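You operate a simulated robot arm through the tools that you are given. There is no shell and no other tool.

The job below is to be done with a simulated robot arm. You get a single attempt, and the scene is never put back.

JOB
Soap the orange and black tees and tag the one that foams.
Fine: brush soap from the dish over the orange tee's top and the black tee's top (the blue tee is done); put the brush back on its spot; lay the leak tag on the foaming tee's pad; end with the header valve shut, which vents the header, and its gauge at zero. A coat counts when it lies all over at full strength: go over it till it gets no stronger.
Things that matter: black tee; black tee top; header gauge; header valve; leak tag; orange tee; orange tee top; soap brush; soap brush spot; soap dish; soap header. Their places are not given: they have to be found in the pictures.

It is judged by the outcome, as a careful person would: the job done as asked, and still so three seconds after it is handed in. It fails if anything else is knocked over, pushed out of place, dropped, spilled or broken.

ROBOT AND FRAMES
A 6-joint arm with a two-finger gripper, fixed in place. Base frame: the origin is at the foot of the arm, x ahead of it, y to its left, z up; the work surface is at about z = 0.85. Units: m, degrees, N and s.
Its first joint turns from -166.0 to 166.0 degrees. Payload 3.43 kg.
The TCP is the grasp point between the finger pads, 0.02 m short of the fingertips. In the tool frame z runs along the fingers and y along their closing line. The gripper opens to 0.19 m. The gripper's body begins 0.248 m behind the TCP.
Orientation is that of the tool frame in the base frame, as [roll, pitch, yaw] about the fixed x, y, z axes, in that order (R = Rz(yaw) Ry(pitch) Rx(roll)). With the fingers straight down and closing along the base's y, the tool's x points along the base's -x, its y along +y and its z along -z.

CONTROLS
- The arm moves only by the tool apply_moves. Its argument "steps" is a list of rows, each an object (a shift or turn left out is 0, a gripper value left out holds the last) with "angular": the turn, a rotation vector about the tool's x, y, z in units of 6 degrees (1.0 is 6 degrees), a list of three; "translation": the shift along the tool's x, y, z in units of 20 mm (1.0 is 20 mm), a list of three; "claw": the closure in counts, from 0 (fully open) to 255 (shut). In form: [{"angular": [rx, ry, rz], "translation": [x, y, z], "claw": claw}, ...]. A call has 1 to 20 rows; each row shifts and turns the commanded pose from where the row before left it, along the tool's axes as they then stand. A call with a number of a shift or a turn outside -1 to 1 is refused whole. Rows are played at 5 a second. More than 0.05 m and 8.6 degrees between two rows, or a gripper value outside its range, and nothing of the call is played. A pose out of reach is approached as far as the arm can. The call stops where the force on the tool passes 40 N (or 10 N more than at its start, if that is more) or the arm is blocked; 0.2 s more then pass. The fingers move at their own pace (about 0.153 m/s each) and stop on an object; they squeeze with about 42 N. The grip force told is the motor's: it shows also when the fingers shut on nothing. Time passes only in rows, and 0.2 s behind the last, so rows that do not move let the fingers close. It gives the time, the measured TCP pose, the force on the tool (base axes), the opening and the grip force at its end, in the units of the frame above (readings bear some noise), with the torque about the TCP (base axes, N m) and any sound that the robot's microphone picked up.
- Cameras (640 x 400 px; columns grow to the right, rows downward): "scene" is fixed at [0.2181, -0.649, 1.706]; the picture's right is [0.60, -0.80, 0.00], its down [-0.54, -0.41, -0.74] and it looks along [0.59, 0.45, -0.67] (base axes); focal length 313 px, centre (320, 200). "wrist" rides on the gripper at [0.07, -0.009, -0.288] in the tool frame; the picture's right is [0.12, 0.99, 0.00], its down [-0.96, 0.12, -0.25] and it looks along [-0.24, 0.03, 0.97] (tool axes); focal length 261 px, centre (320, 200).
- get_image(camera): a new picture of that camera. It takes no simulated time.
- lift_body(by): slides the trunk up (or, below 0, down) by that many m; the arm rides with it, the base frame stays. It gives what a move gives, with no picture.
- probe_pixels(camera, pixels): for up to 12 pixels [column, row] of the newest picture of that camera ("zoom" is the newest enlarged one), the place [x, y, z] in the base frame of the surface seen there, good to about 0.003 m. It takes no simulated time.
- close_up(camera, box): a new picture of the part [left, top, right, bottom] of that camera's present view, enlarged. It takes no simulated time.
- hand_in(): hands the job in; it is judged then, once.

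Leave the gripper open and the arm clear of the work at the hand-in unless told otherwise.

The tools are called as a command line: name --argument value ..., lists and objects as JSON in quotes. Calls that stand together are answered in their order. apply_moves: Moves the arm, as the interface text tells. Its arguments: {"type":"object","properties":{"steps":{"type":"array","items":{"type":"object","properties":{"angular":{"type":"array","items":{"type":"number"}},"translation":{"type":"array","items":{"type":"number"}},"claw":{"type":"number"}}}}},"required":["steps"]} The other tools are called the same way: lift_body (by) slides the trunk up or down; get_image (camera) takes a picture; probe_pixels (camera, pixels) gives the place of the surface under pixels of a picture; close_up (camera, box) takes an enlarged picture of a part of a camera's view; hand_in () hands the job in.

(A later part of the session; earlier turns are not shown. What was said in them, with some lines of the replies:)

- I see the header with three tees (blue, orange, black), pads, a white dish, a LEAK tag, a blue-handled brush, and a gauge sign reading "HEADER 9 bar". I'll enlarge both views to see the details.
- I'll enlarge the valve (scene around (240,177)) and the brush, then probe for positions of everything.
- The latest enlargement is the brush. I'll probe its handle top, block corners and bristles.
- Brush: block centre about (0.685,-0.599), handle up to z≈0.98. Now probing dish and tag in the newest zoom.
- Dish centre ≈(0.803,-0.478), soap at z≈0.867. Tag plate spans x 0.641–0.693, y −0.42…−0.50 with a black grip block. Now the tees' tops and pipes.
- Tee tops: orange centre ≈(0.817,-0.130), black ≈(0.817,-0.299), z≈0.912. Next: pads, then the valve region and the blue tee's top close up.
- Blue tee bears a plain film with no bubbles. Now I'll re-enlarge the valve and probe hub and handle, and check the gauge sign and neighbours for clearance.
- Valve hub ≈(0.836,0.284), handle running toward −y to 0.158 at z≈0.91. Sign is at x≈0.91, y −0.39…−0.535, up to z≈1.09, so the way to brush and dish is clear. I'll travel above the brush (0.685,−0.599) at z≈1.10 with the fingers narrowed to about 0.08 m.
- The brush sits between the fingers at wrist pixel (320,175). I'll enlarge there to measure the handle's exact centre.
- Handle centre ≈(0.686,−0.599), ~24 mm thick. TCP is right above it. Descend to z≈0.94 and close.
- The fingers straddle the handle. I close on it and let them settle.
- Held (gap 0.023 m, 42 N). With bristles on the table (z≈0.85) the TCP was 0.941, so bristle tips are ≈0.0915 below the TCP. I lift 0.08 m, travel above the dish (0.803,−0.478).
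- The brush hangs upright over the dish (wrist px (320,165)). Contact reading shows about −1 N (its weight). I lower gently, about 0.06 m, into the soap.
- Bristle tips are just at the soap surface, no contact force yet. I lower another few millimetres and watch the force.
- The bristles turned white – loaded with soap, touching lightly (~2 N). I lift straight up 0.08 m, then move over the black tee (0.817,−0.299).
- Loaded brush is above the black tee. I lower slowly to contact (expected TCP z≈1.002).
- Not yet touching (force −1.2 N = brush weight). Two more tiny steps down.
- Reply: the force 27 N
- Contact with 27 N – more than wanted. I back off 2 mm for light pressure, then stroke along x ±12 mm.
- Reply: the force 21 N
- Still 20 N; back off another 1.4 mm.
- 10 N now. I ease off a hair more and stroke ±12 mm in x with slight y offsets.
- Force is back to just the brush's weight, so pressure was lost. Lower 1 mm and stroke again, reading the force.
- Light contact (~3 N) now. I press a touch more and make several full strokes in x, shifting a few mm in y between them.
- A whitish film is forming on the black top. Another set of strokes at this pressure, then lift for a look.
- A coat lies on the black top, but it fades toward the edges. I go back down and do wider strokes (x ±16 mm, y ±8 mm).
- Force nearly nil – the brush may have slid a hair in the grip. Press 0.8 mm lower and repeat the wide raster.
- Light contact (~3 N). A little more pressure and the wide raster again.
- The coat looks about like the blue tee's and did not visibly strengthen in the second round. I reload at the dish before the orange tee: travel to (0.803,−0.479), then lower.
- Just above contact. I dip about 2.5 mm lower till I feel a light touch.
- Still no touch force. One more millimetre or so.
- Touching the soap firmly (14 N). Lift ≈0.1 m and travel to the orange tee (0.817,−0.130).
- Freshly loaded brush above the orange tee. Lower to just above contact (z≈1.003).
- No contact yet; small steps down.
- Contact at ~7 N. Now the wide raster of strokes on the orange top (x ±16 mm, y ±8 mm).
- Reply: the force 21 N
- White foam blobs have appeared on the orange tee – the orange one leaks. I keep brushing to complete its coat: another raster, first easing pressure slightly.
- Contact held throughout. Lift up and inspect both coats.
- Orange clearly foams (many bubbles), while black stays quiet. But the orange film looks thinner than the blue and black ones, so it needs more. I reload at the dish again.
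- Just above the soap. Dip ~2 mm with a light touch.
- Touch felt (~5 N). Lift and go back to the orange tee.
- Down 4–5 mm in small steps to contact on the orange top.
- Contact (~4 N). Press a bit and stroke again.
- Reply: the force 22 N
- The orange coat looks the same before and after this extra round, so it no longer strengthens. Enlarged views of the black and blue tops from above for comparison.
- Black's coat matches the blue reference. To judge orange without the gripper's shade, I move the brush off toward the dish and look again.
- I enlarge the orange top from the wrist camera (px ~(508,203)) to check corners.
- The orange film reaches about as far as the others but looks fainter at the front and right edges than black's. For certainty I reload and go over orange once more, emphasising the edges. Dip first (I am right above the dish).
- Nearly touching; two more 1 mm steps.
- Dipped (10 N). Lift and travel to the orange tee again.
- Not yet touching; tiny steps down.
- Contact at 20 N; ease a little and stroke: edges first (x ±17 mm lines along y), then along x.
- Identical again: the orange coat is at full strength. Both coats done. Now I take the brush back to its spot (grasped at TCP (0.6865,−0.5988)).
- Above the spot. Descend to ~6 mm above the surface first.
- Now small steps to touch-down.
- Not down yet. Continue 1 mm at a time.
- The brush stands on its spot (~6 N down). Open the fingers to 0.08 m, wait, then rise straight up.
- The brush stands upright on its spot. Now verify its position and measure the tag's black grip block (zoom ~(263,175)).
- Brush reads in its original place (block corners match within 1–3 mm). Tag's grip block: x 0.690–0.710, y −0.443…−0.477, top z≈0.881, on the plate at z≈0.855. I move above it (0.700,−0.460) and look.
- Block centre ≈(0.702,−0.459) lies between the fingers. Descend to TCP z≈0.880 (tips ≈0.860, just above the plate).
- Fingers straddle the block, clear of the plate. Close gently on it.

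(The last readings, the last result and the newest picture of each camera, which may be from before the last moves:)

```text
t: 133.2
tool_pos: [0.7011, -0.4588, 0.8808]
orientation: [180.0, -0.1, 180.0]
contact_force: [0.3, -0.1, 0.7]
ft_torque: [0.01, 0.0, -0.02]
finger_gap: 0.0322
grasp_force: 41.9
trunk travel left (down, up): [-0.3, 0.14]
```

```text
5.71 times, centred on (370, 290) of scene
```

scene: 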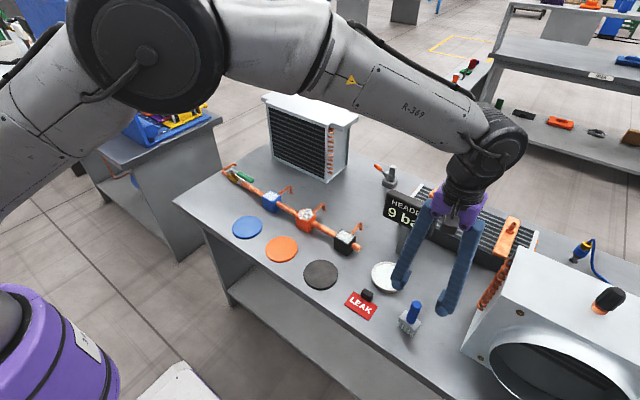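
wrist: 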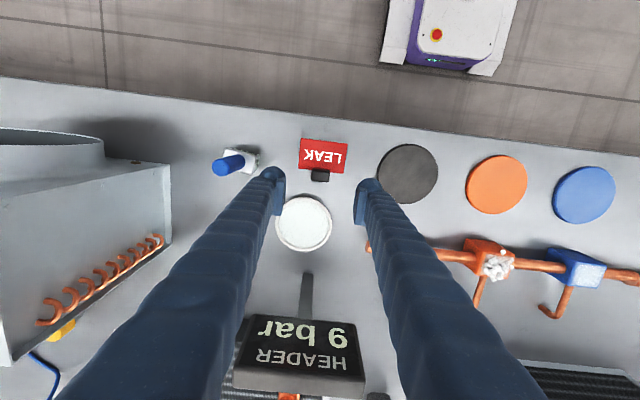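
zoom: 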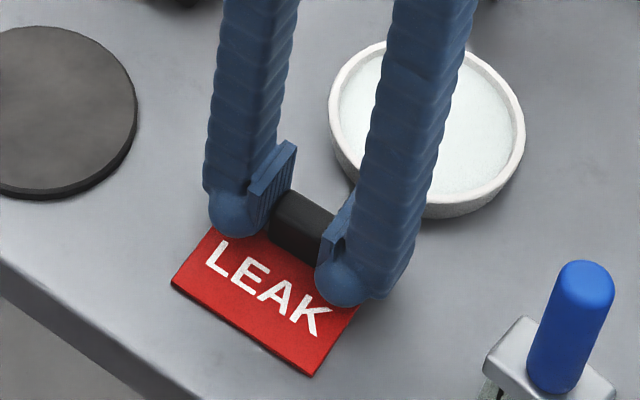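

Held (gap 0.032 m). Lift 0.08 m and check that the tag hangs level.

apply_moves --steps '[{"translation": [0, 0, -0.4]}, {"translation": [0, 0, -0.6]}, {"translation": [0, 0, -1]}, {"translation": [0, 0, -1]}, {"translation": [0, 0, -1]}, {"translation": [0, 0, 0]}]'

close_up --camera "scene" --box '[320, 235, 420, 315]'

```text
t: 134.6
tool_pos: [0.7016, -0.4607, 0.96]
orientation: [180.0, -0.1, 180.0]
contact_force: [0.3, -0.3, -0.5]
ft_torque: [0.0, 0.02, 0.01]
finger_gap: 0.032
grasp_force: 42.1
trunk travel left (down, up): [-0.3, 0.14]
```

```text
5.00 times, centred on (370, 275) of scene
```

zoom: 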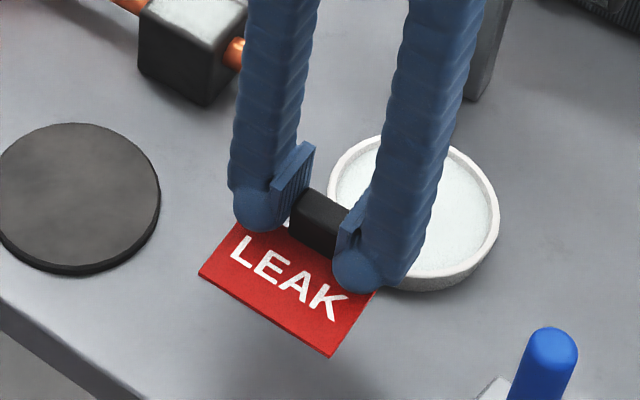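

Tag hangs level. Carry it to above the orange pad (centre (0.681,−0.131)): TCP target (0.713,−0.130).

apply_moves --steps '[{"translation": [-0.033, 0.97, 0]}, {"translation": [-0.033, 0.97, 0]}, {"translation": [-0.033, 0.97, 0]}, {"translation": [-0.033, 0.97, 0]}, {"translation": [-0.033, 0.97, 0]}, {"translation": [-0.033, 0.97, 0]}, {"translation": [-0.033, 0.97, 0]}, {"translation": [-0.033, 0.97, 0]}, {"translation": [-0.033, 0.97, 0]}, {"translation": [-0.033, 0.97, 0]}, {"translation": [-0.033, 0.97, 0]}, {"translation": [-0.033, 0.97, 0]}, {"translation": [-0.033, 0.97, 0]}, {"translation": [-0.033, 0.97, 0]}, {"translation": [-0.033, 0.97, 0]}, {"translation": [-0.033, 0.97, 0]}, {"translation": [-0.033, 0.97, 0]}, {"translation": [0, 0, 0]}, {"translation": [0, 0, 0]}]'

close_up --camera "scene" --box '[230, 190, 340, 280]'

get_image --camera "wrist"

```text
t: 138.6
tool_pos: [0.7132, -0.1312, 0.9601]
orientation: [180.0, -0.1, -180.0]
contact_force: [-0.5, -0.2, -0.4]
ft_torque: [0.03, 0.02, 0.03]
finger_gap: 0.0323
grasp_force: 42.2
trunk travel left (down, up): [-0.3, 0.14]
```

```text
4.44 times, centred on (285, 235) of scene
```

zoom: 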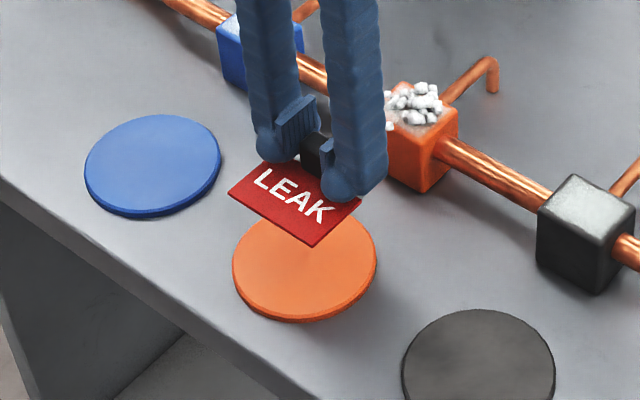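

```text
taken
```

wrist: 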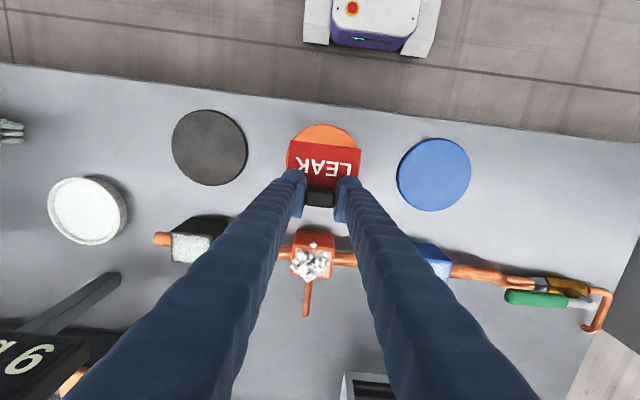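

Above the orange pad. Lower to about 3 mm over it.

apply_moves --steps '[{"translation": [0, 0, 1]}, {"translation": [0, 0, 1]}, {"translation": [0, 0, 0.8]}, {"translation": [0, 0, 0.4]}, {"translation": [0, 0, 0.15]}, {"translation": [0, 0, 0]}]'

close_up --camera "scene" --box '[240, 205, 330, 275]'

```text
t: 140.0
tool_pos: [0.7133, -0.1296, 0.8925]
orientation: [179.9, -0.1, -179.9]
contact_force: [-0.2, -0.8, -0.9]
ft_torque: [0.03, 0.02, 0.01]
finger_gap: 0.0323
grasp_force: 42.0
trunk travel left (down, up): [-0.3, 0.14]
```

```text
5.71 times, centred on (285, 240) of scene
```

zoom: 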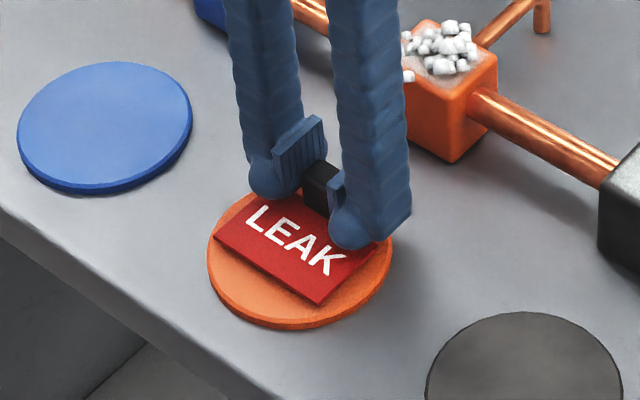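

I check where the plate lies relative to the pad by probing its corners.

probe_pixels --camera "zoom" --pixels '[[222, 240], [318, 298], [252, 192], [372, 252], [275, 250], [215, 280], [300, 318], [385, 270], [240, 205]]'

```text
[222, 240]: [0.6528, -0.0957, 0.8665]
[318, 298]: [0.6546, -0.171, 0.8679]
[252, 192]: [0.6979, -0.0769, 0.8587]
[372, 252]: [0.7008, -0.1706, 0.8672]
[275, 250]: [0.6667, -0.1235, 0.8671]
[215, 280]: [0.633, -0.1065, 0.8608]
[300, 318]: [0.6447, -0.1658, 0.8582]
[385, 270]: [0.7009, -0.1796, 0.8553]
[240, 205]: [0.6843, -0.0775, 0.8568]
```

Plate centre ≈(0.679,−0.132), nearly on the pad's centre (0.681,−0.131). Lower the last few mm to touch.

apply_moves --steps '[{"translation": [0, 0, 0.08]}, {"translation": [0, 0, 0.06]}, {"translation": [0, 0, 0]}]'

```text
t: 140.8
tool_pos: [0.7136, -0.1291, 0.8902]
orientation: [179.9, 0.0, -180.0]
contact_force: [0.4, 0.1, 0.0]
ft_torque: [-0.03, 0.01, 0.0]
finger_gap: 0.0321
grasp_force: 41.9
trunk travel left (down, up): [-0.3, 0.14]
```

apply_moves --steps '[{"translation": [0, 0, 0.05]}, {"translation": [0, 0, 0.04]}, {"translation": [0, 0, 0]}]'

```text
t: 141.6
tool_pos: [0.7131, -0.1296, 0.8882]
orientation: [-180.0, -0.2, 180.0]
contact_force: [0.3, 0.3, -0.2]
ft_torque: [-0.01, -0.02, 0.04]
finger_gap: 0.0322
grasp_force: 42.4
trunk travel left (down, up): [-0.3, 0.14]
```

Still no touch; another millimetre or so.

apply_moves --steps '[{"translation": [0, 0, 0.04]}, {"translation": [0, 0, 0.03]}, {"translation": [0, 0, 0]}]'

close_up --camera "scene" --box '[240, 205, 330, 275]'

```text
t: 142.4
tool_pos: [0.7134, -0.1301, 0.8873]
orientation: [180.0, -0.1, 179.9]
contact_force: [-1.4, -1.0, 9.8]
ft_torque: [0.01, 0.3, 0.04]
finger_gap: 0.0323
grasp_force: 42.3
trunk travel left (down, up): [-0.3, 0.14]
```

```text
5.71 times, centred on (285, 240) of scene
```

zoom: 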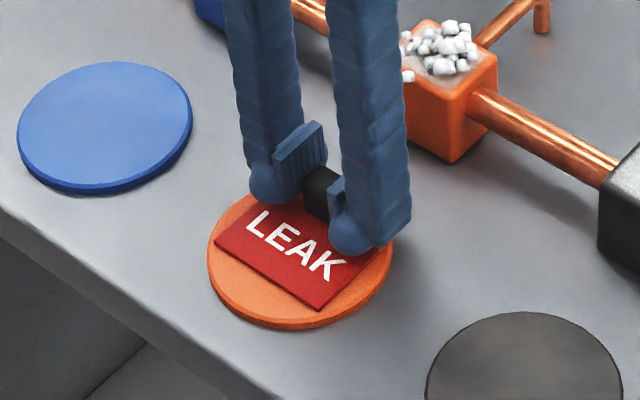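

The tag touches the pad (10 N). Ease 0.4 mm, then open and rise.

apply_moves --steps '[{"translation": [0, 0, -0.02]}, {"translation": [0, 0, 0], "claw": 148}, {"translation": [0, 0, 0]}, {"translation": [0, 0, 0]}, {"translation": [0, 0, -0.5]}, {"translation": [0, 0, -1]}, {"translation": [0, 0, -1]}, {"translation": [0, 0, -1]}, {"translation": [0, 0, -1]}, {"translation": [0, 0, -1]}, {"translation": [0, 0, 0]}]'

get_image --camera "wrist"

close_up --camera "scene" --box '[240, 205, 330, 275]'

```text
t: 144.8
tool_pos: [0.7121, -0.1297, 0.9958]
orientation: [-180.0, -0.1, 180.0]
contact_force: [0.3, 0.0, -0.2]
ft_torque: [0.01, 0.02, 0.01]
finger_gap: 0.0796
grasp_force: 0.1
trunk travel left (down, up): [-0.3, 0.14]
```

```text
taken
```

wrist: 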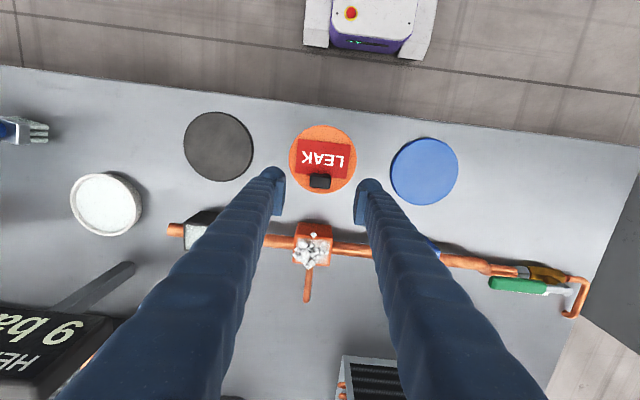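

```text
5.71 times, centred on (285, 240) of scene
```

zoom: 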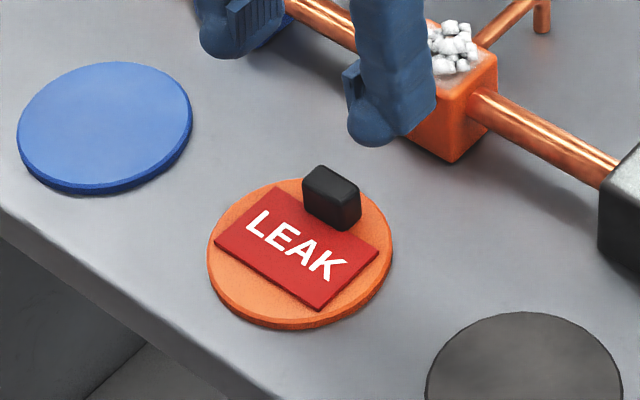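

The tag lies flat, centred on the orange pad. Now the header valve at the left end (hub ≈(0.836,0.284)). I rise and move to view it from above.

apply_moves --steps '[{"translation": [0, 0.5, -1]}, {"translation": [0, 0.97, -1]}, {"translation": [-0.2, 0.97, -1]}, {"translation": [-0.2, 0.97, -0.8]}, {"translation": [-0.2, 0.97, -0.5]}, {"translation": [-0.2, 0.97, -0.5]}, {"translation": [-0.2, 0.97, -0.5]}, {"translation": [-0.2, 0.97, -0.5]}, {"translation": [-0.2, 0.97, -0.5]}, {"translation": [-0.2, 0.97, -0.5]}, {"translation": [-0.2, 0.97, -0.3]}, {"translation": [-0.2, 0.97, 0]}, {"translation": [-0.2, 0.97, 0]}, {"translation": [-0.2, 0.97, 0]}, {"translation": [-0.2, 0.97, 0]}, {"translation": [-0.2, 0.97, 0]}, {"translation": [-0.2, 0.97, 0]}, {"translation": [0, 0.97, 0]}, {"translation": [0, 0, 0]}]'

get_image --camera "wrist"

get_image --camera "scene"

```text
t: 148.8
tool_pos: [0.7727, 0.211, 1.1383]
orientation: [-180.0, -0.1, 180.0]
contact_force: [0.5, 0.2, 0.1]
ft_torque: [-0.04, 0.04, -0.01]
finger_gap: 0.0796
grasp_force: 0.0
trunk travel left (down, up): [-0.3, 0.14]
```

```text
taken
```

wrist: 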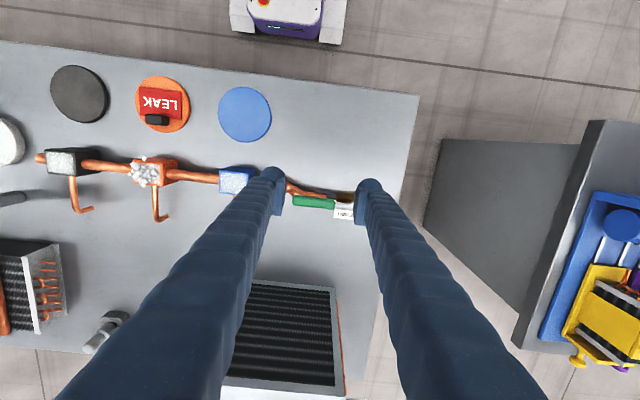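

```text
taken
```

scene: 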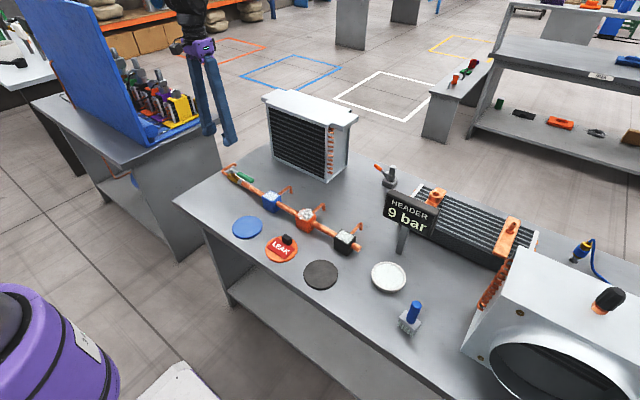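

Everything in order. I enlarge the valve between the fingers (wrist px ~(320,200)).

close_up --camera "wrist" --box '[276, 170, 372, 230]'

probe_pixels --camera "zoom" --pixels '[[250, 210], [150, 200], [350, 225], [250, 180], [250, 235], [420, 240], [440, 180], [470, 250], [120, 215], [380, 190]]'

```text
6.67 times, centred on (324, 200) of wrist
```

zoom: 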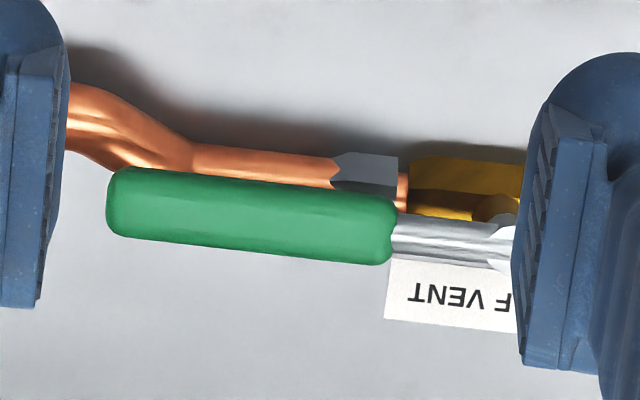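

```text
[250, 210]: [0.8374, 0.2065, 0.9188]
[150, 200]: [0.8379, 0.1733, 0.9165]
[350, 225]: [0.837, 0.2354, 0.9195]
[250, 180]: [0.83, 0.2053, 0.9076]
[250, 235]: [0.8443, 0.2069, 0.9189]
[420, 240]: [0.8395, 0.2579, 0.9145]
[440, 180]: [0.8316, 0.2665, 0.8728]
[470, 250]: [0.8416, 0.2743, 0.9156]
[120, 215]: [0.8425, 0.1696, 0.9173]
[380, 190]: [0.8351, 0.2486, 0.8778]
```

The handle's axis is at x≈0.8375, y 0.16–0.247, top z≈0.919, hub at (0.836,0.284). I'll use the closed fingers as a pusher. First try the usual clockwise closing: come down on the +x side at (0.89,0.185), tips at z≈0.90.

apply_moves --steps '[{"translation": [-0.98, -0.217, 0], "claw": 255}, {"translation": [-0.98, -0.217, 0]}, {"translation": [-0.98, -0.217, 0]}, {"translation": [-0.98, -0.217, 0]}, {"translation": [-0.98, -0.217, 0]}, {"translation": [-0.98, -0.217, 0]}, {"translation": [0, 0, 1]}, {"translation": [0, 0, 1]}, {"translation": [0, 0, 1]}, {"translation": [0, 0, 1]}, {"translation": [0, 0, 1]}, {"translation": [0, 0, 1]}, {"translation": [0, 0, 1]}, {"translation": [0, 0, 1]}, {"translation": [0, 0, 0]}]'

get_image --camera "wrist"

close_up --camera "scene" --box '[200, 130, 290, 200]'

```text
t: 152.0
tool_pos: [0.8911, 0.1835, 0.98]
orientation: [180.0, -0.1, -179.9]
contact_force: [0.2, 0.0, 0.4]
ft_torque: [-0.02, -0.01, -0.04]
finger_gap: 0.0
grasp_force: 33.8
trunk travel left (down, up): [-0.3, 0.14]
```

```text
taken
```

wrist: 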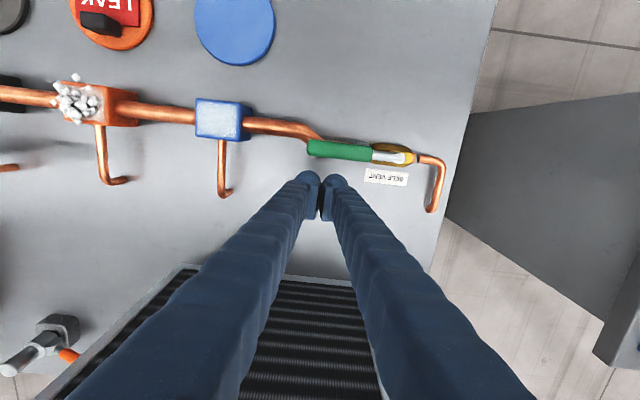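

```text
5.71 times, centred on (245, 165) of scene
```

zoom: 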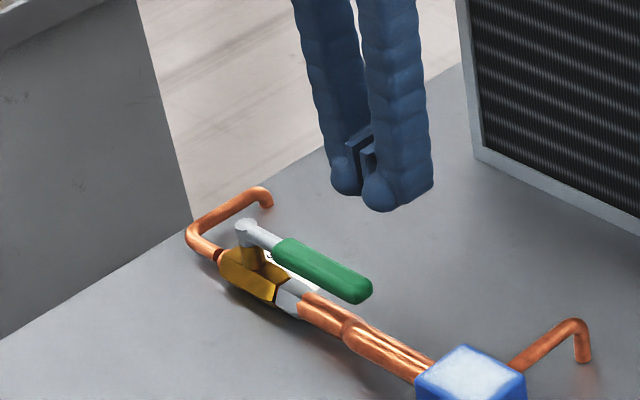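

Beside the handle, on its +x side. Descend to TCP z≈0.918.

apply_moves --steps '[{"translation": [0, 0, 1]}, {"translation": [0, 0, 1]}, {"translation": [0, 0, 0.7]}, {"translation": [0, 0, 0.4]}, {"translation": [0, 0, 0]}]'

close_up --camera "scene" --box '[210, 145, 282, 195]'

```text
t: 153.2
tool_pos: [0.8911, 0.1845, 0.9176]
orientation: [180.0, -0.1, 180.0]
contact_force: [-0.3, 0.0, -0.2]
ft_torque: [0.01, -0.04, 0.02]
finger_gap: 0.0001
grasp_force: 34.2
trunk travel left (down, up): [-0.3, 0.14]
```

```text
8.00 times, centred on (246, 170) of scene
```

zoom: 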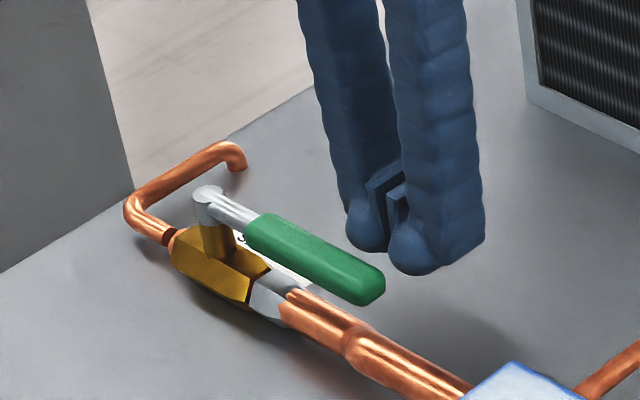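

Now push toward −x: first 18 mm to approach, then small steps, reading the force.

apply_moves --steps '[{"translation": [0.6, 0, 0]}, {"translation": [0.4, 0, 0]}, {"translation": [0.2, 0, 0]}, {"translation": [0.2, 0, 0]}, {"translation": [0, 0, 0]}]'

close_up --camera "scene" --box '[210, 145, 282, 195]'

```text
t: 154.4
tool_pos: [0.8623, 0.1845, 0.9168]
orientation: [-179.9, -0.1, -179.9]
contact_force: [-0.2, 0.3, 0.1]
ft_torque: [0.0, -0.03, -0.01]
finger_gap: 0.0001
grasp_force: 34.6
trunk travel left (down, up): [-0.3, 0.14]
```

```text
8.00 times, centred on (246, 170) of scene
```

zoom: 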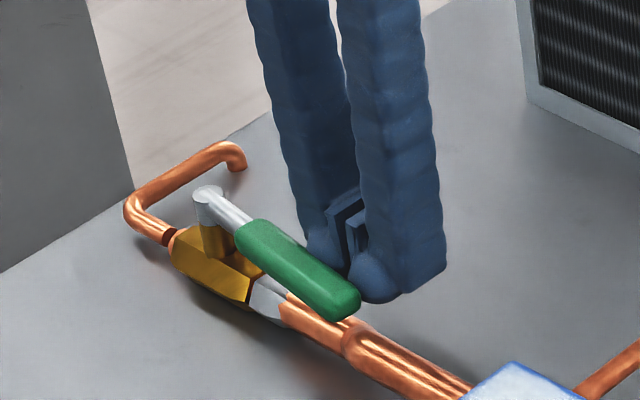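

The handle has begun to swing toward −x with hardly any force, so this is the free (closing) direction. Before continuing I check the pipe's height under the pusher's path.

probe_pixels --camera "zoom" --pixels '[[300, 300], [320, 315], [340, 322], [355, 330], [375, 345], [400, 360], [345, 300], [300, 255], [275, 300], [380, 290]]'

```text
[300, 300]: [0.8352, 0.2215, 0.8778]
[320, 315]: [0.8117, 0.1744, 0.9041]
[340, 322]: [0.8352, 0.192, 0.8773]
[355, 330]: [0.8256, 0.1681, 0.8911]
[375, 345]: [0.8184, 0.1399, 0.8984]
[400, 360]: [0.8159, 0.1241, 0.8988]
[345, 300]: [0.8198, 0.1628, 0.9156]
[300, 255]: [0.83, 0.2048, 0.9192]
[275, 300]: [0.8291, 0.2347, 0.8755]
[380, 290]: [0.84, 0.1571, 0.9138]
```

Pipe top is ≤0.891 where the pusher passes (tips at 0.897), clear. Continue pushing along the arc to about 45°.

apply_moves --steps '[{"translation": [0.37, 0.13, 0]}, {"translation": [0.37, 0.13, 0]}, {"translation": [0.58, -0.02, 0]}, {"translation": [0.58, -0.02, 0]}, {"translation": [0.6, 0.15, 0]}, {"translation": [0.6, 0.16, 0]}, {"translation": [0, 0, 0]}]'

close_up --camera "scene" --box '[200, 140, 290, 205]'

```text
t: 156.0
tool_pos: [0.8006, 0.1957, 0.9166]
orientation: [180.0, -0.2, 180.0]
contact_force: [0.6, 0.3, 0.1]
ft_torque: [-0.05, -0.01, 0.02]
finger_gap: 0.0
grasp_force: 34.1
trunk travel left (down, up): [-0.3, 0.14]
```

```text
6.15 times, centred on (245, 172) of scene
```

zoom: 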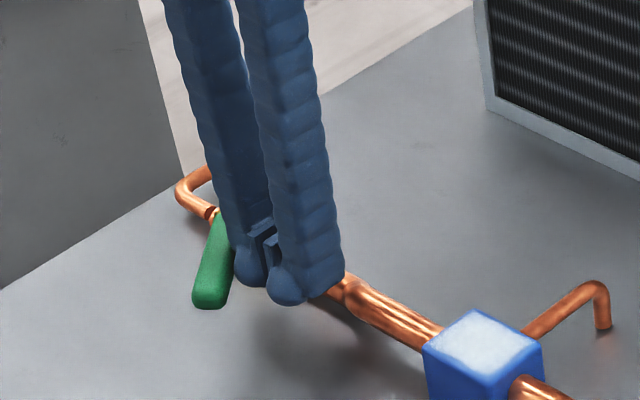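

The handle swings freely, ahead of the pusher. Continue the arc to 90°.

apply_moves --steps '[{"translation": [0.57, 0.34, 0]}, {"translation": [0.57, 0.34, 0]}, {"translation": [0.45, 0.53, 0]}, {"translation": [0.45, 0.53, 0]}, {"translation": [0.28, 0.4, 0]}, {"translation": [0.28, 0.4, 0]}, {"translation": [0, 0, 0]}]'

close_up --camera "scene" --box '[200, 140, 290, 205]'

get_image --camera "scene"

get_image --camera "wrist"

```text
t: 157.6
tool_pos: [0.7493, 0.2439, 0.9157]
orientation: [179.9, -0.1, -180.0]
contact_force: [6.1, -14.3, -1.4]
ft_torque: [0.04, 0.05, -0.43]
finger_gap: 0.0
grasp_force: 34.2
trunk travel left (down, up): [-0.3, 0.14]
```

```text
6.15 times, centred on (245, 172) of scene
```

zoom: 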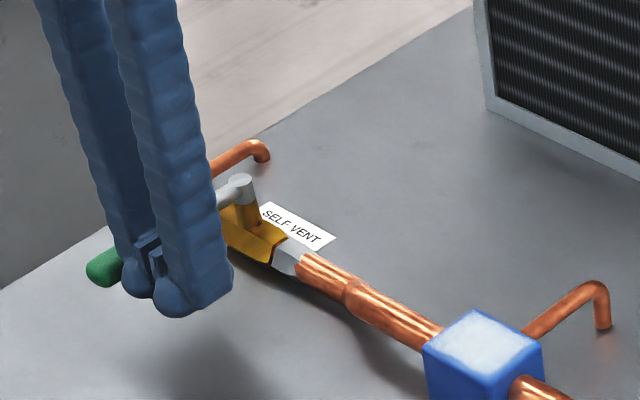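

```text
taken
```

scene: 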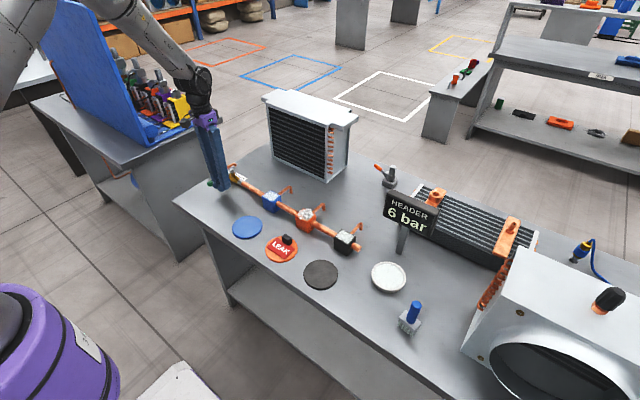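

```text
taken
```

wrist: 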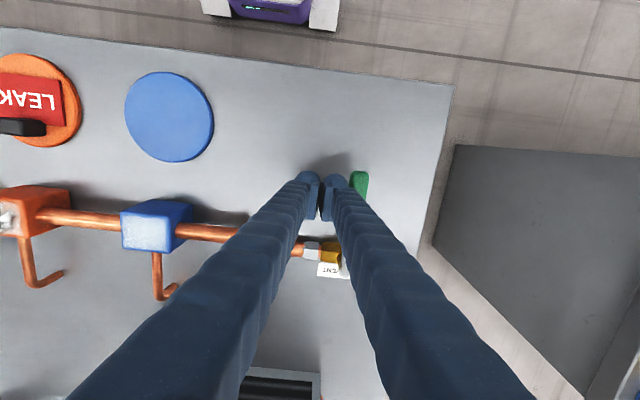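

The handle met resistance (≈15 N) near 90°, and the gauge has dropped to 6 bar – it is venting. I hold briefly with a slight extra push to seat it, then look.

apply_moves --steps '[{"translation": [0, 0.08, 0]}, {"translation": [0, 0, 0]}, {"translation": [0, 0, 0]}, {"translation": [0, 0, 0]}, {"translation": [0, 0, 0]}]'

close_up --camera "scene" --box '[380, 185, 444, 245]'

close_up --camera "scene" --box '[200, 140, 290, 205]'

```text
t: 158.8
tool_pos: [0.7494, 0.2447, 0.9165]
orientation: [180.0, -0.1, 180.0]
contact_force: [4.4, -36.4, 1.2]
ft_torque: [0.11, 0.01, -0.73]
finger_gap: 0.0
grasp_force: 34.1
trunk travel left (down, up): [-0.3, 0.14]
```

```text
6.67 times, centred on (412, 215) of scene
```

zoom: 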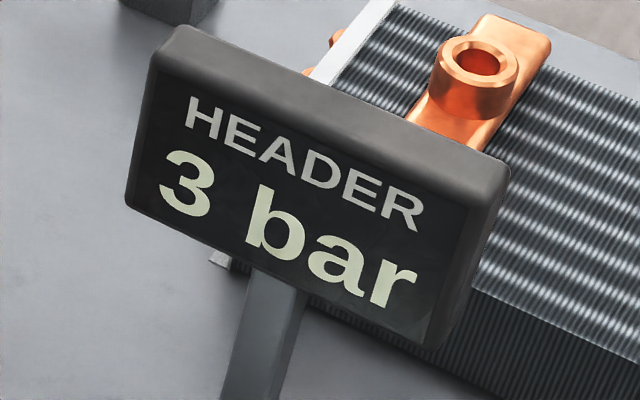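

```text
6.15 times, centred on (245, 172) of scene
```

zoom: 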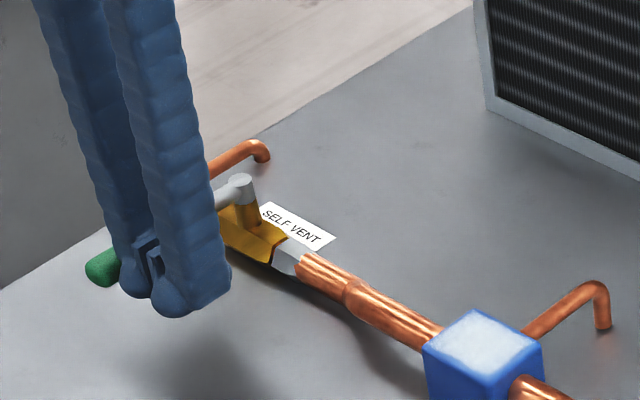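

It is hard against its stop (36 N), gauge at 3 bar and falling. Back the pusher off (−y) and rise.

apply_moves --steps '[{"translation": [0, -0.3, 0]}, {"translation": [0, -1, 0]}, {"translation": [0, -1, 0]}, {"translation": [0, -0.5, -1]}, {"translation": [0, 0, -1]}, {"translation": [0, 0, -1]}, {"translation": [0, 0, -1]}, {"translation": [0, 0, -1]}, {"translation": [0, 0, -1]}, {"translation": [0, 0, -1]}, {"translation": [0, 0, -1]}, {"translation": [0, 0, 0]}]'

get_image --camera "scene"

close_up --camera "scene" --box '[380, 185, 444, 245]'

close_up --camera "scene" --box '[200, 140, 290, 205]'

get_image --camera "wrist"

```text
t: 161.4
tool_pos: [0.7489, 0.1926, 1.0772]
orientation: [180.0, -0.1, -179.9]
contact_force: [0.0, -0.7, -0.2]
ft_torque: [0.0, 0.02, 0.01]
finger_gap: 0.0
grasp_force: 34.4
trunk travel left (down, up): [-0.3, 0.14]
```

```text
taken
```

scene: 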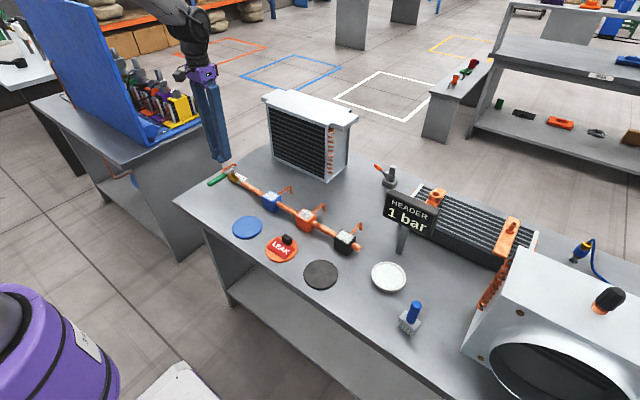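

```text
6.67 times, centred on (412, 215) of scene
```

zoom: 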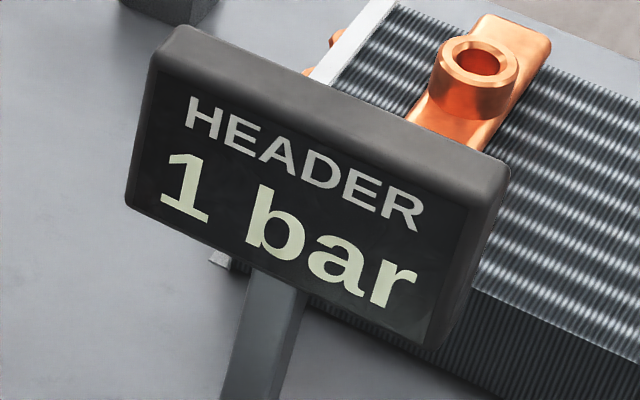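

```text
6.15 times, centred on (245, 172) of scene
```

zoom: 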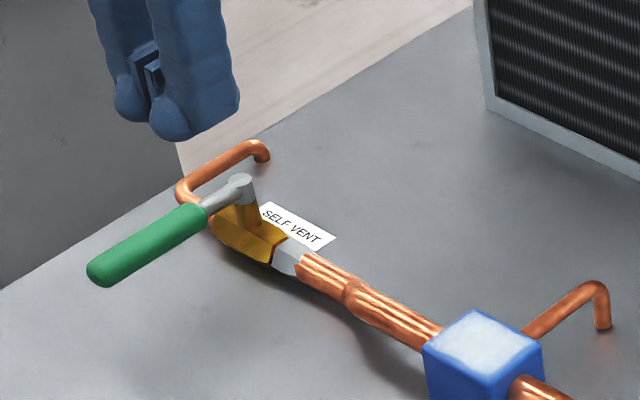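

```text
taken
```

wrist: 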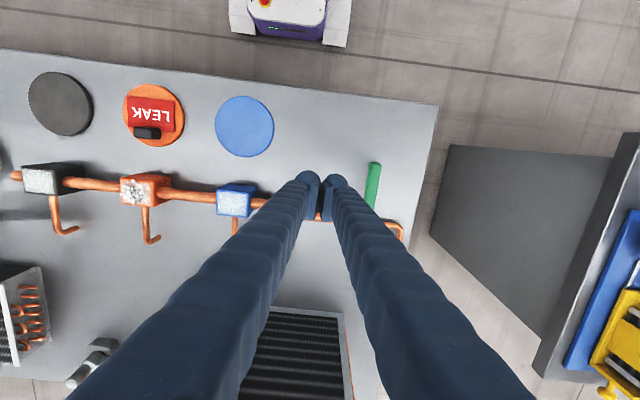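

The handle stands crosswise (shut) and stays; gauge at 1 bar, still falling. I rise further, open the gripper fully and move clear, letting time pass.

apply_moves --steps '[{"translation": [0.5, -0.5, -1]}, {"translation": [0.5, -0.5, -1]}, {"translation": [0.5, -0.5, -1]}, {"translation": [0.5, -0.5, -1]}, {"translation": [0.5, -0.5, -1]}, {"translation": [0.5, -0.5, -1], "claw": 0}, {"translation": [0.5, -0.5, -1]}, {"translation": [0.5, -0.5, -1]}, {"translation": [0, 0, -1]}, {"translation": [0, 0, -1]}, {"translation": [0, 0, 0]}, {"translation": [0, 0, 0]}, {"translation": [0, 0, 0]}, {"translation": [0, 0, 0]}, {"translation": [0, 0, 0]}]'

get_image --camera "scene"

close_up --camera "scene" --box '[380, 185, 444, 245]'

close_up --camera "scene" --box '[200, 140, 380, 260]'

close_up --camera "scene" --box '[330, 245, 450, 345]'

```text
t: 164.6
tool_pos: [0.6693, 0.1116, 1.2773]
orientation: [180.0, 0.1, -179.8]
contact_force: [-0.5, -0.1, -0.1]
ft_torque: [0.0, -0.01, 0.0]
finger_gap: 0.1902
grasp_force: 0.0
trunk travel left (down, up): [-0.3, 0.14]
```

```text
taken
```

scene: 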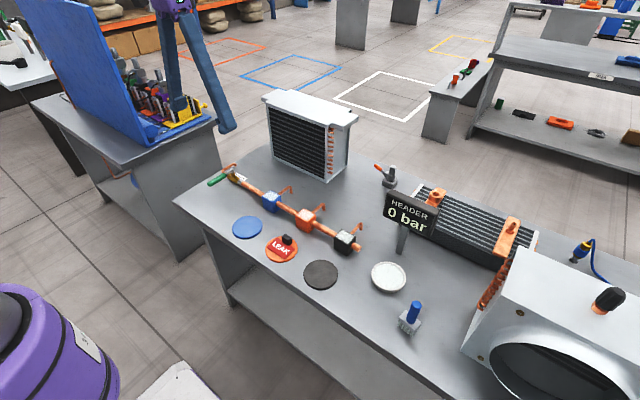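

```text
6.67 times, centred on (412, 215) of scene
```

zoom: 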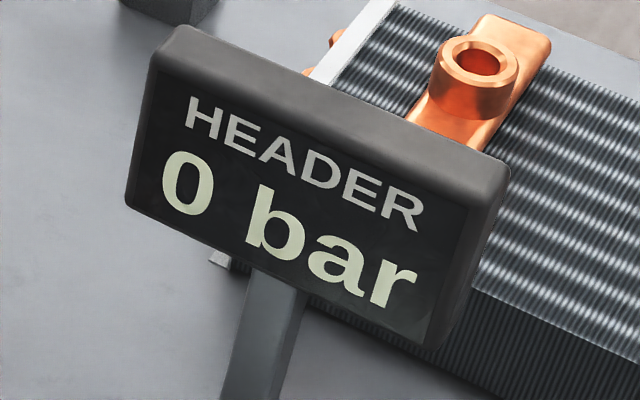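

```text
3.33 times, centred on (290, 200) of scene
```

zoom: 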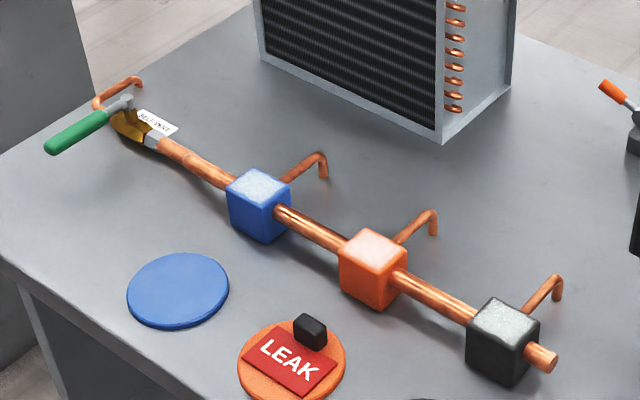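

```text
4.00 times, centred on (390, 295) of scene
```

zoom: 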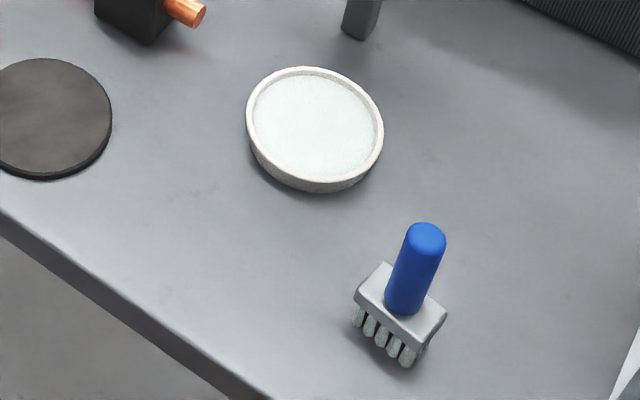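

Gauge reads 0 bar and the foam has collapsed, so the orange coat is now plainly visible. I enlarge each coat for a final comparison.

close_up --camera "scene" --box '[292, 202, 322, 226]'

close_up --camera "scene" --box '[330, 222, 360, 246]'

close_up --camera "scene" --box '[256, 184, 286, 208]'

get_image --camera "wrist"

```text
16.00 times, centred on (307, 214) of scene
```

zoom: 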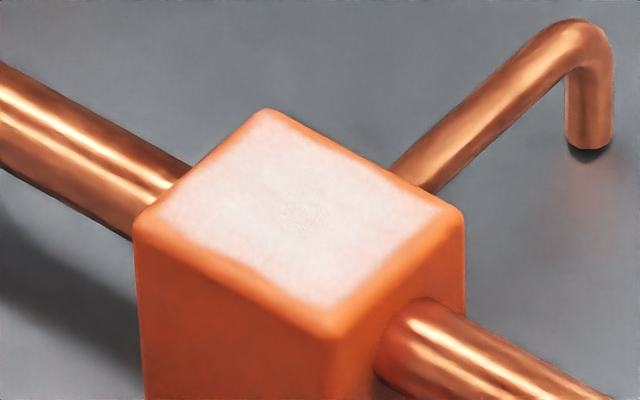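

```text
16.00 times, centred on (345, 234) of scene
```

zoom: 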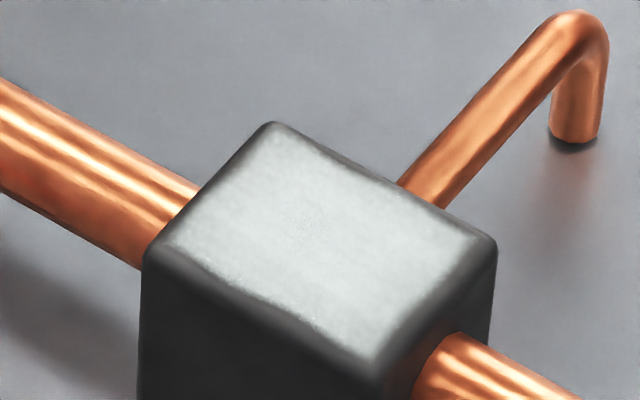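

```text
16.00 times, centred on (271, 196) of scene
```

zoom: 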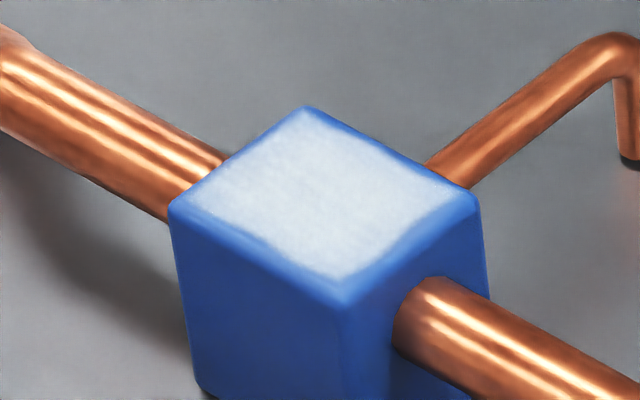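

```text
taken
```

wrist: 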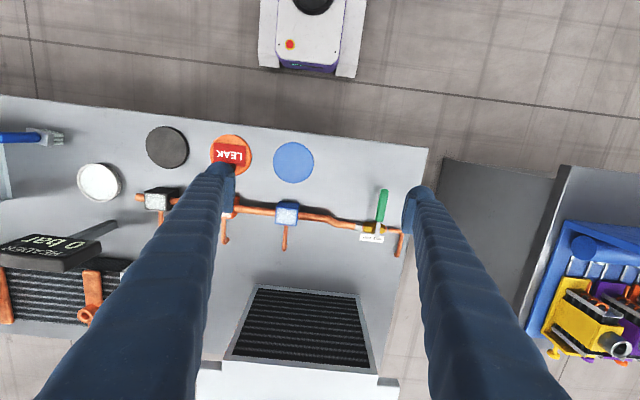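

All three coats match in extent and strength, tag lies on the orange pad, valve is crosswise. Last check: the brush against its original picture (same crop as at the start).

close_up --camera "scene" --box '[380, 285, 444, 345]'

probe_pixels --camera "zoom" --pixels '[[348, 128], [268, 185], [235, 240], [376, 250], [345, 305]]'

```text
6.67 times, centred on (412, 315) of scene
```

zoom: 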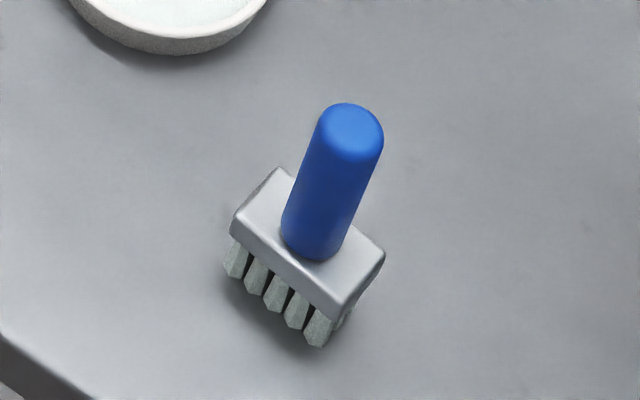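

```text
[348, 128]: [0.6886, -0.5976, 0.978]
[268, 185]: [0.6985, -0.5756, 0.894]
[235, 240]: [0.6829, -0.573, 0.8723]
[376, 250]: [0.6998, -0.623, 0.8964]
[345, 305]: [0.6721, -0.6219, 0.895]
```

The brush stands upright on its spot within about 2 mm, with only a slight twist. Both coats are full, the tag is on the orange pad, the valve is shut at its stop, the gauge is at 0 bar, and the gripper is open and clear. Handing in.

hand_in

```text
The job is handed in.
```

The job is handed in: both tees are soaped, the leak is tagged and the header is vented. The result of the judging was not shown to me.

- **Soap coats:** The orange and black tops are covered to the edges. I went over each until it got no stronger, and they match the blue tee's coat.
- **Leak:** The orange tee foamed while the header was at pressure; the black one stayed quiet. The leak tag lies flat and centred on the orange pad.
- **Brush:** It stands upright on its spot, within about 2 mm of where it was. It is turned a few degrees from how it stood at the start, because it twisted in the grip while brushing.
- **Valve and gauge:** The valve handle is at its stop, crosswise to the pipe, and stayed there. The gauge fell from 9 bar to 0, and the foam collapsed with it.
- **Arm:** The gripper is fully open and the arm is clear of the work. I saw nothing else moved, dropped or spilled.
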